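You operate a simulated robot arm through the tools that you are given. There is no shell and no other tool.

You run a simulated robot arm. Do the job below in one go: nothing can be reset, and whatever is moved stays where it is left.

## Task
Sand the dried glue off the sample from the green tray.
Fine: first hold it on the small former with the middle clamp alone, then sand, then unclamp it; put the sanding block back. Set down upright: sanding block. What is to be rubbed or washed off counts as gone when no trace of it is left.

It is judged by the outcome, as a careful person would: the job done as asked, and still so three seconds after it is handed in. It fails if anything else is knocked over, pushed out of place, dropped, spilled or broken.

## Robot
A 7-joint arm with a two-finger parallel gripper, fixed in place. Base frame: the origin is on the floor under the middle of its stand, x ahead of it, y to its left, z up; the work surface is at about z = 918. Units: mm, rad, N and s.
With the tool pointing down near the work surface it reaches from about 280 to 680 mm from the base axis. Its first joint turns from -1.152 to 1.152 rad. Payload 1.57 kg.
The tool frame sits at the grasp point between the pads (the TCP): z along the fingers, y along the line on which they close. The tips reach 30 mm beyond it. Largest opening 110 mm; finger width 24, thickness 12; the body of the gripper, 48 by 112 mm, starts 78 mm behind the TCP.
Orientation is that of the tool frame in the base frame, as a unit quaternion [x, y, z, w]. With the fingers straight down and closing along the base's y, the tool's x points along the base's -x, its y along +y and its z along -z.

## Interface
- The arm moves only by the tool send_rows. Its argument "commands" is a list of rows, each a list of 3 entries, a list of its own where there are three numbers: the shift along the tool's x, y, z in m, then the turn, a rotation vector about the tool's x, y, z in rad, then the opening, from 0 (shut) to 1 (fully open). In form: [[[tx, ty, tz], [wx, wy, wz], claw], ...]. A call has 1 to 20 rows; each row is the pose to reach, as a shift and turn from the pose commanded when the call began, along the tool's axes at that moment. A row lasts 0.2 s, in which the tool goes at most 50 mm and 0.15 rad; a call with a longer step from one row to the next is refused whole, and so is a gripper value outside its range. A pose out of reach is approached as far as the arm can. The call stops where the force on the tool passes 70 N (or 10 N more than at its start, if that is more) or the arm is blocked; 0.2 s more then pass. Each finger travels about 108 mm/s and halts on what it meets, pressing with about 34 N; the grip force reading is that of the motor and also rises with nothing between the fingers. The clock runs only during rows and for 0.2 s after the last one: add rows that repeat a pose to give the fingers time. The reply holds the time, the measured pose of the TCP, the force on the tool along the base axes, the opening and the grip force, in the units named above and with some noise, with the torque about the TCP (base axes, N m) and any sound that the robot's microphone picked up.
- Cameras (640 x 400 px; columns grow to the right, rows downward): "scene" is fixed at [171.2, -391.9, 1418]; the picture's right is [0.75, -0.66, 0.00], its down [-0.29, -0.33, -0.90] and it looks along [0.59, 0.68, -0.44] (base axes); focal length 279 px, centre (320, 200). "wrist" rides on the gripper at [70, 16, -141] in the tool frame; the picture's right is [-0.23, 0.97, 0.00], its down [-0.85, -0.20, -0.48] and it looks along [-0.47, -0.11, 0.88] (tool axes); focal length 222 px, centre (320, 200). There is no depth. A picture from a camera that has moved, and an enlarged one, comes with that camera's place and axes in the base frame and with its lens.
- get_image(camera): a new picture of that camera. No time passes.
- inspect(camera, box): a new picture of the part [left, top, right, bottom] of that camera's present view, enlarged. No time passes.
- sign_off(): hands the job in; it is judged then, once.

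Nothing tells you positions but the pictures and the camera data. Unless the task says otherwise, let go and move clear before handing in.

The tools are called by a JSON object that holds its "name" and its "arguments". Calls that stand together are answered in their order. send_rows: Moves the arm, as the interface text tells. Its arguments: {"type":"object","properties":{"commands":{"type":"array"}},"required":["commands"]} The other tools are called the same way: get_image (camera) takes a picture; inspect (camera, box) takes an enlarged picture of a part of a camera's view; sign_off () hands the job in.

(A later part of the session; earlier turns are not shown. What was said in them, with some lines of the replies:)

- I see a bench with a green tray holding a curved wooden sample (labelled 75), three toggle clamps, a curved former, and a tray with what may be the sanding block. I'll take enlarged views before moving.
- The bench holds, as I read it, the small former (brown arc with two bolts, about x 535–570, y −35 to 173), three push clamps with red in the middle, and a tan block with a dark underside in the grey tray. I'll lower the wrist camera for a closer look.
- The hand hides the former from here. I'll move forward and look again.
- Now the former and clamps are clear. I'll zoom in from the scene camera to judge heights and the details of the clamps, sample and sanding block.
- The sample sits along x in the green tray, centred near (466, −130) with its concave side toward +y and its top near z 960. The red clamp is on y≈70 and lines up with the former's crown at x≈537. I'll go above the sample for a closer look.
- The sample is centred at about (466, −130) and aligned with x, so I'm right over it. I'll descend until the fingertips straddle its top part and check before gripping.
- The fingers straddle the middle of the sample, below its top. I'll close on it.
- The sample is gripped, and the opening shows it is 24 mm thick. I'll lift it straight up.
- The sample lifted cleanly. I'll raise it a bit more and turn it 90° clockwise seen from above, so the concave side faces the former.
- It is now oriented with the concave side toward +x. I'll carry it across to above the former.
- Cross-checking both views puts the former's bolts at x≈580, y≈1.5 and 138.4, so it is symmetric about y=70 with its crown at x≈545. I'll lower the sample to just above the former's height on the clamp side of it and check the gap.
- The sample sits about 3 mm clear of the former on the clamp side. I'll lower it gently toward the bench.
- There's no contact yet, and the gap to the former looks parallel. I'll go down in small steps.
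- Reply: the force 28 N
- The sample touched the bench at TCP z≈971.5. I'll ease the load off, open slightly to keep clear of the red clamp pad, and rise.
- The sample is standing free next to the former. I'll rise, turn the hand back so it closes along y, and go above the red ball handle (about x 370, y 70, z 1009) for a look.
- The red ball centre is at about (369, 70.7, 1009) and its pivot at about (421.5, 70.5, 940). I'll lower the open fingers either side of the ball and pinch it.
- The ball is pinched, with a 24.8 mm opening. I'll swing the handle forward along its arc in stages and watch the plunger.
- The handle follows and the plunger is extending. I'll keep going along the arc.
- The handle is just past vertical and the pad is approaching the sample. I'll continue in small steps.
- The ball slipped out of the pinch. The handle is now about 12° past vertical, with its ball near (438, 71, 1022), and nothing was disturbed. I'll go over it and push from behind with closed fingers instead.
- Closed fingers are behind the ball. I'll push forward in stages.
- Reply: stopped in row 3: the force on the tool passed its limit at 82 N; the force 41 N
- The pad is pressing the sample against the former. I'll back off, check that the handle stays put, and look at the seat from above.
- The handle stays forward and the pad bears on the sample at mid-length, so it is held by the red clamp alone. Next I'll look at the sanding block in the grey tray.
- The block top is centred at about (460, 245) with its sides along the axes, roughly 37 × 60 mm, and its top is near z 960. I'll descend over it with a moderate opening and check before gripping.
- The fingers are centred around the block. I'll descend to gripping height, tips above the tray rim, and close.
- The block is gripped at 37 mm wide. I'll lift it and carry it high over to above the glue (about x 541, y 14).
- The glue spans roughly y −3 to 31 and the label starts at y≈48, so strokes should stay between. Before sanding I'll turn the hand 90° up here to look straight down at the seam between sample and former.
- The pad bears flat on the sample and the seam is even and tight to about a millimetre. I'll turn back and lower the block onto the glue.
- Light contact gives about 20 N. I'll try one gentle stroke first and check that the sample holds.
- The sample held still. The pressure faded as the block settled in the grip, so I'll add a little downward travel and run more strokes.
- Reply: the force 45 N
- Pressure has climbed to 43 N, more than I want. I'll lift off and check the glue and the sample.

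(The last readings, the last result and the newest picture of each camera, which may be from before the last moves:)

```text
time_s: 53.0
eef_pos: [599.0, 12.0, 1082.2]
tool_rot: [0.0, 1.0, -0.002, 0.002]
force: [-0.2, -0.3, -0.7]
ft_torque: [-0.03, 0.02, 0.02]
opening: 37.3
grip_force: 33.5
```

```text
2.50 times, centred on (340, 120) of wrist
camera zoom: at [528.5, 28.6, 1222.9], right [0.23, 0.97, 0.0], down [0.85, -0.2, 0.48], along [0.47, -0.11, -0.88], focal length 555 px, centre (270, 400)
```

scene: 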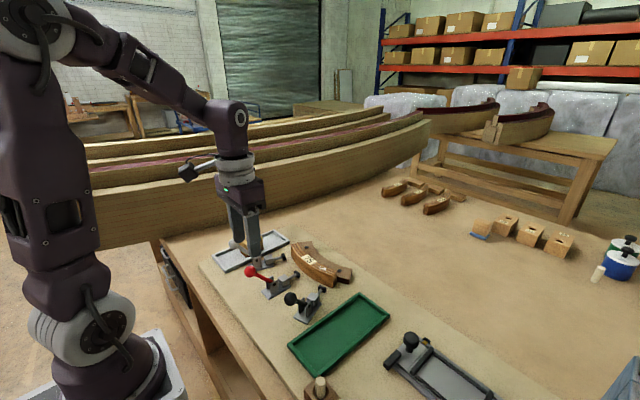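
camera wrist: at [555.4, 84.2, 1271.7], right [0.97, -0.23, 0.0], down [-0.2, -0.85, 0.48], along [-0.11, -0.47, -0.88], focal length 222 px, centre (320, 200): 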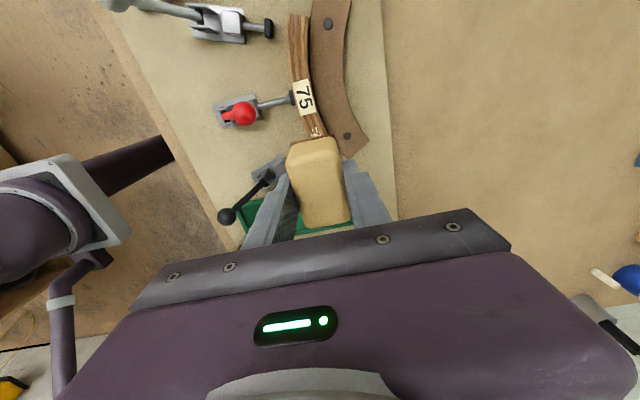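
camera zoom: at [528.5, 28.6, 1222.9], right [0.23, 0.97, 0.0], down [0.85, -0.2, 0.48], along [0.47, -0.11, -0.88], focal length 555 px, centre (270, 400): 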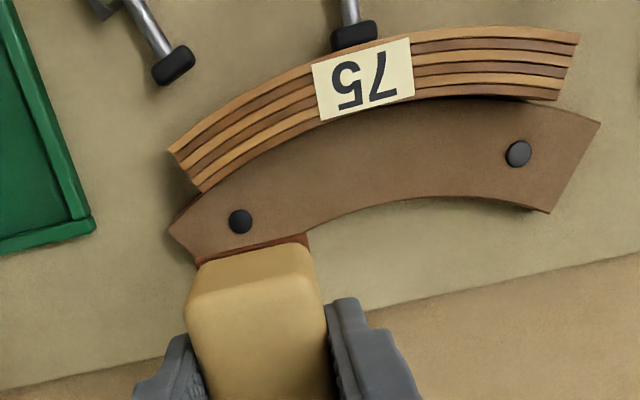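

The glue looks gone and the sample hasn't moved. I'll zoom in for any remaining trace.

{"name": "inspect", "arguments": {"camera": "scene", "box": [310, 255, 350, 285]}}

{"name": "inspect", "arguments": {"camera": "wrist", "box": [275, 60, 355, 120]}}

```text
13.33 times, centred on (330, 270) of scene
camera zoom: at [171.2, -391.9, 1418.0], right [0.75, -0.66, 0.0], down [-0.29, -0.33, -0.9], along [0.59, 0.68, -0.44], focal length 3722 px, centre (187, -733)
```

zoom: 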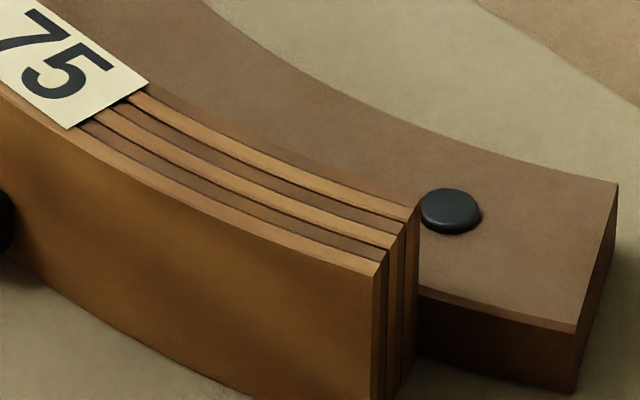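

```text
6.67 times, centred on (315, 90) of wrist
camera zoom: at [528.5, 28.6, 1222.9], right [0.23, 0.97, 0.0], down [0.85, -0.2, 0.48], along [0.47, -0.11, -0.88], focal length 1481 px, centre (353, 933)
```

zoom: 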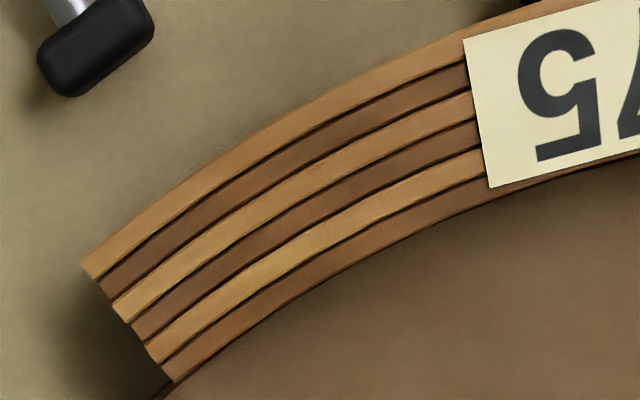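

No trace of glue remains in either view. Now I'll carry the block back above its place in the grey tray.

{"name": "send_rows", "arguments": {"commands": [[[0.0, 0.0, -0.045], [0, 0, 0], 0], [[0.02, 0.033, -0.0496], [0, 0, 0], 0], [[0.04, 0.066, -0.0496], [0, 0, 0], 0], [[0.06, 0.099, -0.0496], [0, 0, 0], 0], [[0.08, 0.132, -0.0496], [0, 0, 0], 0], [[0.1, 0.165, -0.0496], [0, 0, 0], 0], [[0.12, 0.198, -0.0496], [0, 0, 0], 0], [[0.1406, 0.2312, -0.0496], [0, 0, 0], 0], [[0.1406, 0.2312, -0.01], [0, 0, 0], 0], [[0.1406, 0.2312, 0.03], [0, 0, 0], 0], [[0.1406, 0.2312, 0.07], [0, 0, 0], 0], [[0.1406, 0.2312, 0.095], [0, 0, 0], 0], [[0.1406, 0.2312, 0.102], [0, 0, 0], 0], [[0.1406, 0.2312, 0.102], [0, 0, 0], 0]]}}

{"name": "get_image", "arguments": {"camera": "wrist"}}

{"name": "inspect", "arguments": {"camera": "scene", "box": [200, 190, 320, 290]}}

```text
time_s: 56.0
eef_pos: [461.8, 244.6, 978.4]
tool_rot: [0.001, 1.0, -0.001, 0.002]
force: [-0.1, -0.4, -0.3]
ft_torque: [0.02, 0.0, 0.01]
opening: 37.3
grip_force: 33.8
```

```text
taken
camera wrist: at [390.6, 261.2, 1119.5], right [0.23, 0.97, 0.0], down [0.85, -0.2, 0.48], along [0.47, -0.11, -0.88], focal length 222 px, centre (320, 200)
```

wrist: 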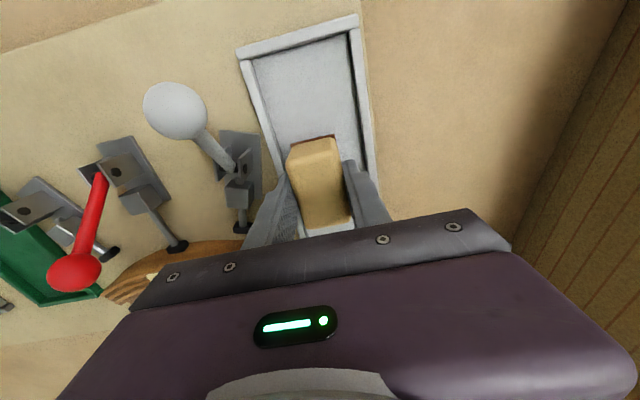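

```text
4.00 times, centred on (260, 240) of scene
camera zoom: at [171.2, -391.9, 1418.0], right [0.75, -0.66, 0.0], down [-0.29, -0.33, -0.9], along [0.59, 0.68, -0.44], focal length 1117 px, centre (560, 40)
```

zoom: 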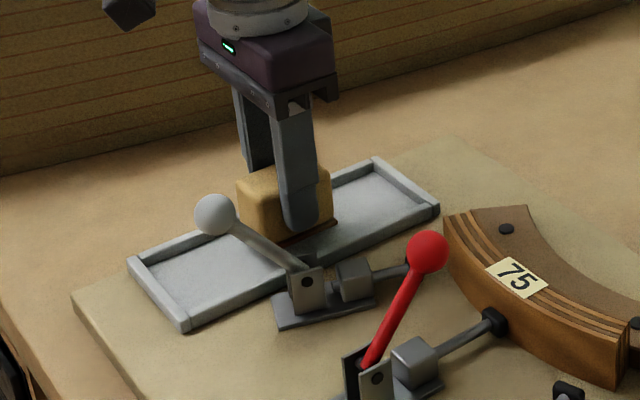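

The block is above its old spot. I'll lower it gently to contact.

{"name": "send_rows", "arguments": {"commands": [[[0, 0, 0.004], [0, 0, 0], 0], [[0, 0, 0.008], [0, 0, 0], 0], [[0, 0, 0.01], [0, 0, 0], 0], [[0, 0, 0.011], [0, 0, 0], 0], [[0, 0, 0.011], [0, 0, 0], 0]]}}

```text
time_s: 57.2
eef_pos: [460.1, 246.6, 969.4]
tool_rot: [0.0, 1.0, -0.001, 0.002]
force: [-0.5, 0.3, -0.2]
ft_torque: [-0.02, 0.01, 0.03]
opening: 37.1
grip_force: 34.2
```

{"name": "send_rows", "arguments": {"commands": [[[0, 0, 0.001], [0, 0, 0], 0], [[0, 0, 0.002], [0, 0, 0], 0], [[0, 0, 0.002], [0, 0, 0], 0]]}}

```text
time_s: 58.0
eef_pos: [459.6, 245.2, 966.4]
tool_rot: [0.0, 1.0, 0.0, 0.003]
force: [-0.7, 0.8, 6.2]
ft_torque: [0.05, -0.08, 0.01]
opening: 37.0
grip_force: 33.4
```

The block has touched down with about 6 N. I'll open and rise straight up.

{"name": "send_rows", "arguments": {"commands": [[[0, 0, 0.0], [0, 0, 0], 0.4], [[0, 0, 0.0], [0, 0, 0], 0.48], [[0, 0, 0.0], [0, 0, 0], 0.48], [[0, 0, -0.03], [0, 0, 0], 0.48], [[0, 0, -0.075], [0, 0, 0], 0.48], [[0, 0, -0.12], [0, 0, 0], 0.48], [[0, 0, -0.15], [0, 0, 0], 0.48], [[0, 0, -0.15], [0, 0, 0], 0.48]]}}

{"name": "get_image", "arguments": {"camera": "wrist"}}

{"name": "inspect", "arguments": {"camera": "scene", "box": [200, 190, 320, 290]}}

```text
time_s: 59.8
eef_pos: [458.9, 245.9, 1117.9]
tool_rot: [0.0, 1.0, -0.001, 0.002]
force: [-0.3, 0.2, 0.1]
ft_torque: [-0.04, 0.0, -0.03]
opening: 52.9
grip_force: 0.2
```

```text
taken
camera wrist: at [387.0, 263.2, 1258.0], right [0.23, 0.97, 0.0], down [0.85, -0.2, 0.48], along [0.47, -0.11, -0.88], focal length 222 px, centre (320, 200)
```

wrist: 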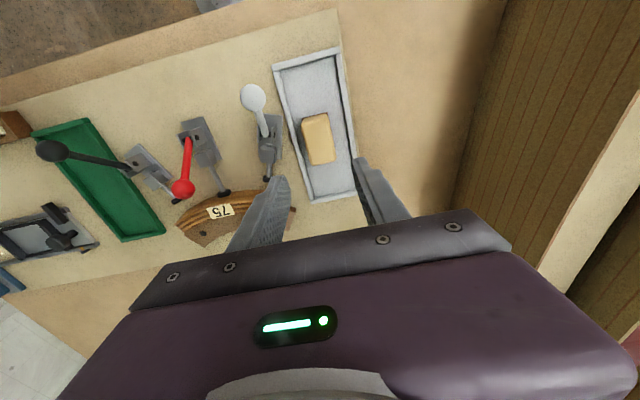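

```text
4.00 times, centred on (260, 240) of scene
camera zoom: at [171.2, -391.9, 1418.0], right [0.75, -0.66, 0.0], down [-0.29, -0.33, -0.9], along [0.59, 0.68, -0.44], focal length 1117 px, centre (560, 40)
```

zoom: 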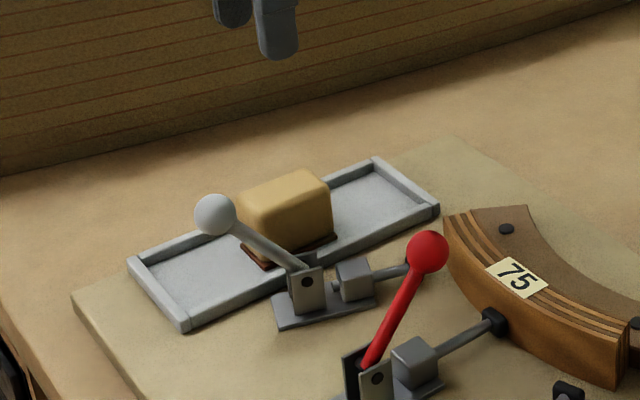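

The block is back upright in its place. Next I'll unclamp by closing the fingers, going in front of the red ball (+x side), and pushing the handle back.

{"name": "send_rows", "arguments": {"commands": [[[-0.01, -0.044, 0.0], [0, 0, 0], 0.3], [[-0.02, -0.088, 0.0], [0, 0, 0], 0.1], [[-0.03, -0.132, 0.0], [0, 0, 0], 0.0], [[-0.0426, -0.1747, 0.0], [0, 0, 0], 0.0], [[-0.0426, -0.1747, 0.04], [0, 0, 0], 0.0], [[-0.0426, -0.1747, 0.075], [0, 0, 0], 0.0], [[-0.0426, -0.1747, 0.085], [0, 0, 0], 0.0], [[-0.0426, -0.1747, 0.085], [0, 0, 0], 0.0]]}}

{"name": "get_image", "arguments": {"camera": "wrist"}}

{"name": "inspect", "arguments": {"camera": "scene", "box": [220, 200, 380, 320]}}

```text
time_s: 61.6
eef_pos: [504.0, 70.2, 1029.7]
tool_rot: [-0.001, 1.0, -0.002, 0.002]
force: [-0.8, -0.2, 0.2]
ft_torque: [0.03, 0.0, 0.03]
opening: 0.0
grip_force: 21.1
```

```text
taken
camera wrist: at [432.3, 87.0, 1170.5], right [0.23, 0.97, 0.0], down [0.85, -0.2, 0.48], along [0.47, -0.11, -0.88], focal length 222 px, centre (320, 200)
```

wrist: 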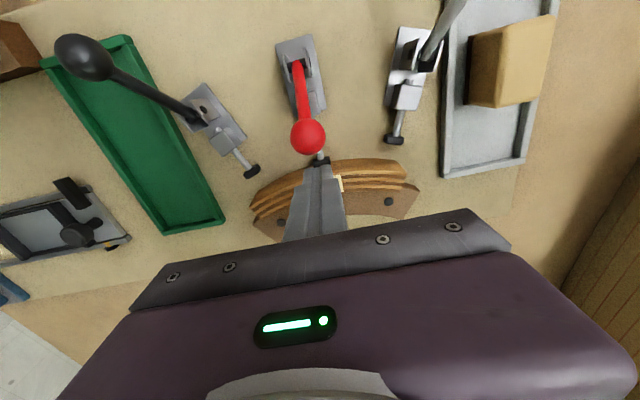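

```text
3.33 times, centred on (300, 260) of scene
camera zoom: at [171.2, -391.9, 1418.0], right [0.75, -0.66, 0.0], down [-0.29, -0.33, -0.9], along [0.59, 0.68, -0.44], focal length 930 px, centre (387, 0)
```

zoom: 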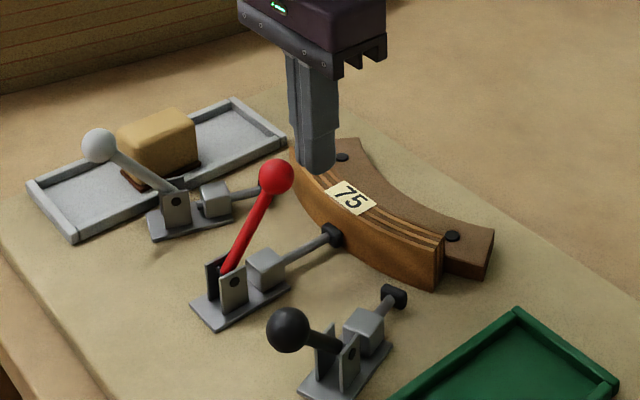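

{"name": "send_rows", "arguments": {"commands": [[[0.008, 0.0, 0.0], [0, 0, 0], 0.0], [[0.015, 0.0, 0.0], [0, 0, 0], 0.0], [[0.021, 0.0, 0.0], [0, 0, 0], 0.0], [[0.027, 0.0, 0.0], [0, 0, 0], 0.0], [[0.033, 0.0, 0.0], [0, 0, 0], 0.0]]}}

{"name": "inspect", "arguments": {"camera": "scene", "box": [220, 200, 380, 320]}}

```text
time_s: 62.8
eef_pos: [469.0, 71.1, 1031.8]
tool_rot: [-0.001, 1.0, -0.001, 0.0]
force: [-0.1, 0.1, -0.7]
ft_torque: [0.0, 0.0, 0.0]
opening: 0.0
grip_force: 21.3
```

```text
3.33 times, centred on (300, 260) of scene
camera zoom: at [171.2, -391.9, 1418.0], right [0.75, -0.66, 0.0], down [-0.29, -0.33, -0.9], along [0.59, 0.68, -0.44], focal length 930 px, centre (387, 0)
```

zoom: 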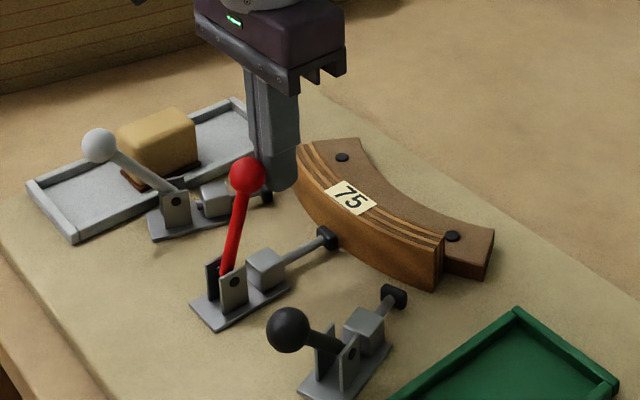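

The handle is moving back and the pad is off the sample, which stayed put. I'll continue to the fully open position.

{"name": "send_rows", "arguments": {"commands": [[[0.01, 0.0, 0.0], [0, 0, 0], 0.0], [[0.02, 0.0, 0.0], [0, 0, 0], 0.0], [[0.03, 0.0, 0.0], [0, 0, 0], 0.0], [[0.04, 0.0, 0.0], [0, 0, 0], 0.0], [[0.05, 0.0, 0.001], [0, 0, 0], 0.0], [[0.058, 0.0, 0.003], [0, 0, 0], 0.0], [[0.066, 0.0, 0.005], [0, 0, 0], 0.0]]}}

{"name": "inspect", "arguments": {"camera": "scene", "box": [220, 200, 380, 320]}}

```text
time_s: 64.4
eef_pos: [403.7, 71.8, 1026.7]
tool_rot: [-0.001, 1.0, -0.001, 0.002]
force: [0.0, 0.5, -0.5]
ft_torque: [0.04, 0.0, 0.0]
opening: 0.0
grip_force: 21.3
```

```text
3.33 times, centred on (300, 260) of scene
camera zoom: at [171.2, -391.9, 1418.0], right [0.75, -0.66, 0.0], down [-0.29, -0.33, -0.9], along [0.59, 0.68, -0.44], focal length 930 px, centre (387, 0)
```

zoom: 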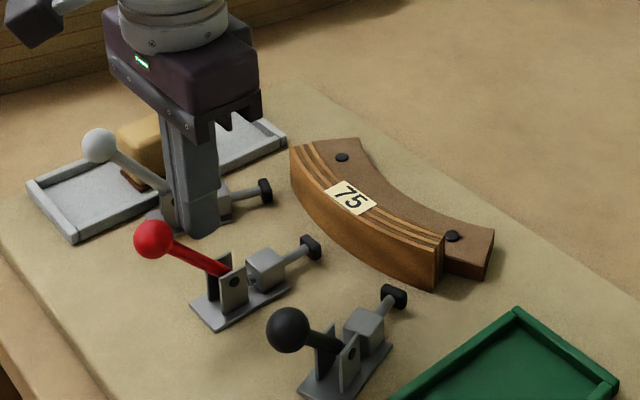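

The red handle and pad are exactly back where they started. I'll rise clear and do a final check of everything.

{"name": "send_rows", "arguments": {"commands": [[[0.0, 0.0, -0.04], [0, 0, 0], 0.0], [[0.0, 0.0, -0.08], [0, 0, 0], 0.1], [[0.0, 0.0, -0.12], [0, 0, 0], 0.3], [[0.03, 0.0, -0.165], [0, 0, 0], 0.5], [[0.05, 0.0, -0.21], [0, 0, 0], 0.5], [[0.05, 0.0, -0.25], [0, 0, 0], 0.5], [[0.05, 0.0, -0.25], [0, 0, 0], 0.5]]}}

{"name": "get_image", "arguments": {"camera": "scene"}}

{"name": "inspect", "arguments": {"camera": "scene", "box": [290, 235, 360, 285]}}

{"name": "inspect", "arguments": {"camera": "scene", "box": [210, 225, 300, 275]}}

{"name": "get_image", "arguments": {"camera": "wrist"}}

```text
refused: row 4 steps farther than a row can; nothing moved
```

```text
taken
```

scene: 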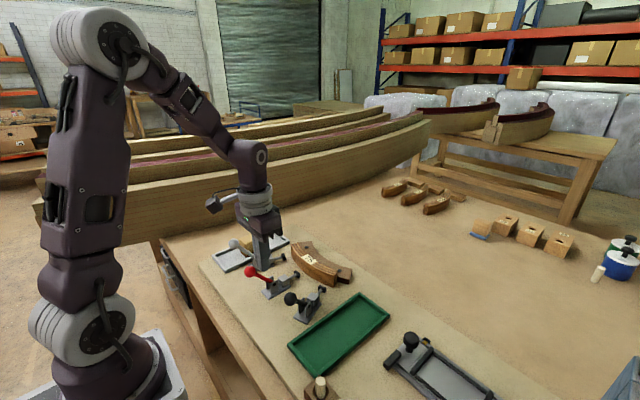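

```text
8.00 times, centred on (325, 260) of scene
camera zoom: at [171.2, -391.9, 1418.0], right [0.75, -0.66, 0.0], down [-0.29, -0.33, -0.9], along [0.59, 0.68, -0.44], focal length 2233 px, centre (280, -280)
```

zoom: 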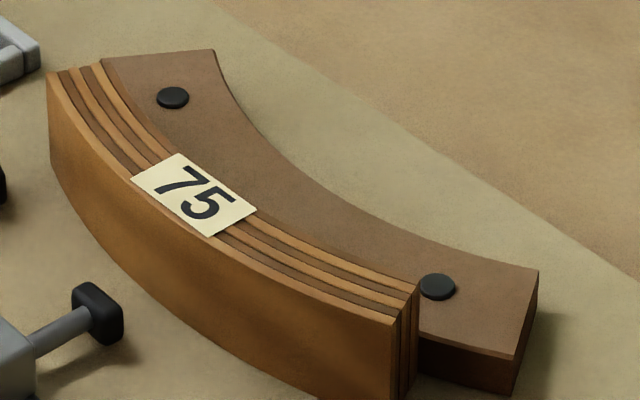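

```text
7.11 times, centred on (255, 250) of scene
camera zoom: at [171.2, -391.9, 1418.0], right [0.75, -0.66, 0.0], down [-0.29, -0.33, -0.9], along [0.59, 0.68, -0.44], focal length 1985 px, centre (782, -156)
```

zoom: 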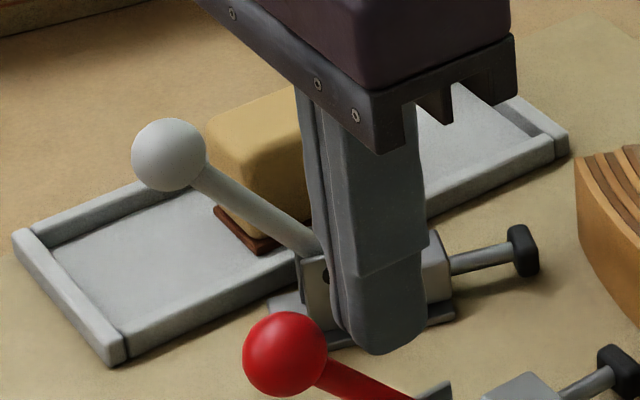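

```text
taken
camera wrist: at [332.2, 87.0, 1166.9], right [0.23, 0.97, 0.0], down [0.85, -0.2, 0.48], along [0.47, -0.11, -0.88], focal length 222 px, centre (320, 200)
```

wrist: 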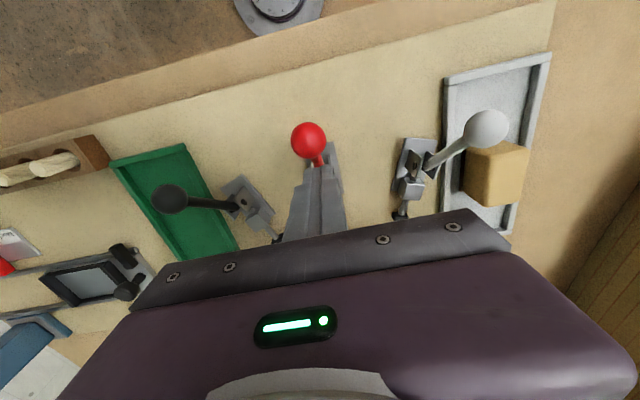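

One row in that move was too long, so the call was refused and nothing moved. The views show the handle open, the sample clean and the block in its tray, so I'll rise clear with shorter steps.

{"name": "send_rows", "arguments": {"commands": [[[0.0, 0.0, -0.03], [0, 0, 0], 0.0], [[0.0, 0.0, -0.07], [0, 0, 0], 0.0], [[0.0, 0.0, -0.11], [0, 0, 0], 0.2], [[0.01, 0.0, -0.15], [0, 0, 0], 0.5], [[0.02, 0.0, -0.19], [0, 0, 0], 0.5], [[0.03, 0.0, -0.23], [0, 0, 0], 0.5], [[0.03, 0.0, -0.25], [0, 0, 0], 0.5], [[0.03, 0.0, -0.25], [0, 0, 0], 0.5]]}}

{"name": "get_image", "arguments": {"camera": "scene"}}

{"name": "get_image", "arguments": {"camera": "wrist"}}

{"name": "inspect", "arguments": {"camera": "scene", "box": [200, 220, 400, 345]}}

{"name": "inspect", "arguments": {"camera": "scene", "box": [310, 255, 350, 285]}}

```text
time_s: 66.2
eef_pos: [372.9, 71.6, 1276.7]
tool_rot: [0.0, 1.0, 0.0, 0.002]
force: [0.0, 0.9, 1.0]
ft_torque: [0.01, 0.01, 0.01]
opening: 54.7
grip_force: 0.0
```

```text
taken
```

scene: 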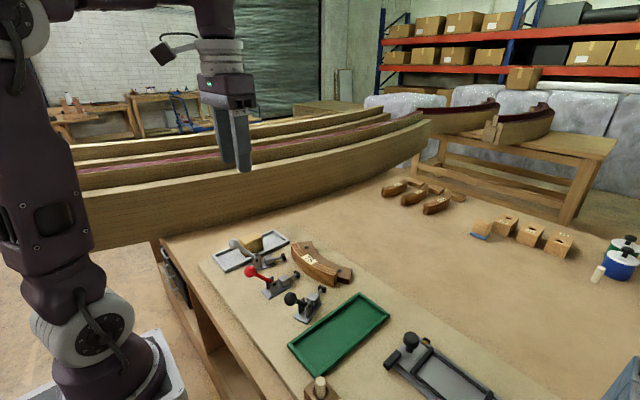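

```text
taken
camera wrist: at [302.0, 88.8, 1417.0], right [0.23, 0.97, 0.0], down [0.85, -0.2, 0.48], along [0.47, -0.11, -0.88], focal length 222 px, centre (320, 200)
```

wrist: 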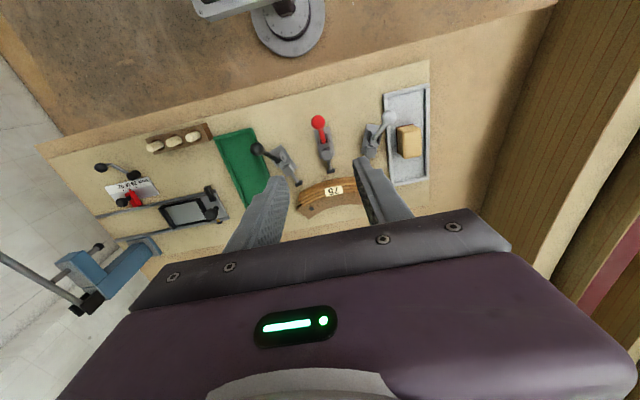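

```text
3.20 times, centred on (300, 282) of scene
camera zoom: at [171.2, -391.9, 1418.0], right [0.75, -0.66, 0.0], down [-0.29, -0.33, -0.9], along [0.59, 0.68, -0.44], focal length 893 px, centre (384, -64)
```

zoom: 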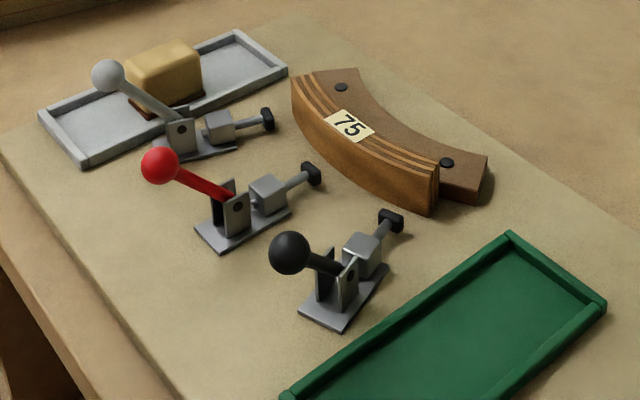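

```text
13.33 times, centred on (330, 270) of scene
camera zoom: at [171.2, -391.9, 1418.0], right [0.75, -0.66, 0.0], down [-0.29, -0.33, -0.9], along [0.59, 0.68, -0.44], focal length 3722 px, centre (187, -733)
```

zoom: 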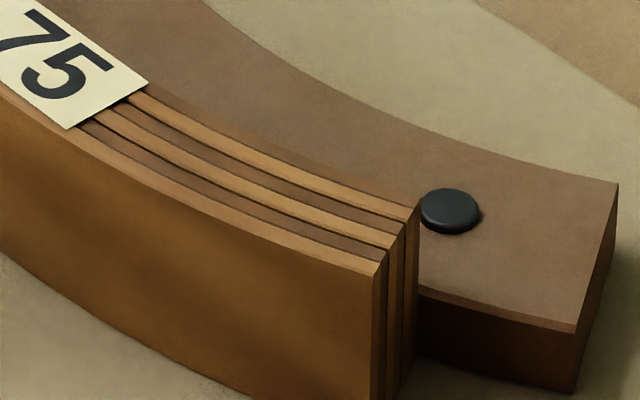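

The sample is clean and unclamped on the former, all three clamps are open as at the start, and the sanding block is upright in its tray. The arm is clear and nothing else has moved, so I'm handing in.

{"name": "sign_off", "arguments": {}}

```text
The job is handed in.
```

The dried glue is sanded off the sample from the green tray. No trace shows in close-up views from either camera.

- **Clamping:** I held the sample on the small former with the red middle clamp alone. The first try at closing it slipped, because the ball handle came out of the gripper. I closed it by pushing the handle from behind. A gap of about 1 mm still showed between the sample and the former, but the sample stayed put while I sanded.
- **Sanding:** The downward force reached about 43 N on the last strokes, more than I wanted. The sample and its label looked undisturbed afterwards.
- **Putting back:** The sanding block is upright in its place in the grey tray. I put it back before unclamping, because I needed the gripper free. The red handle and pad are back where they started.

I left the sample standing unclamped against the former, since you didn't ask for it to go back in the tray. Nothing else appears to have been moved, and the arm is clear.
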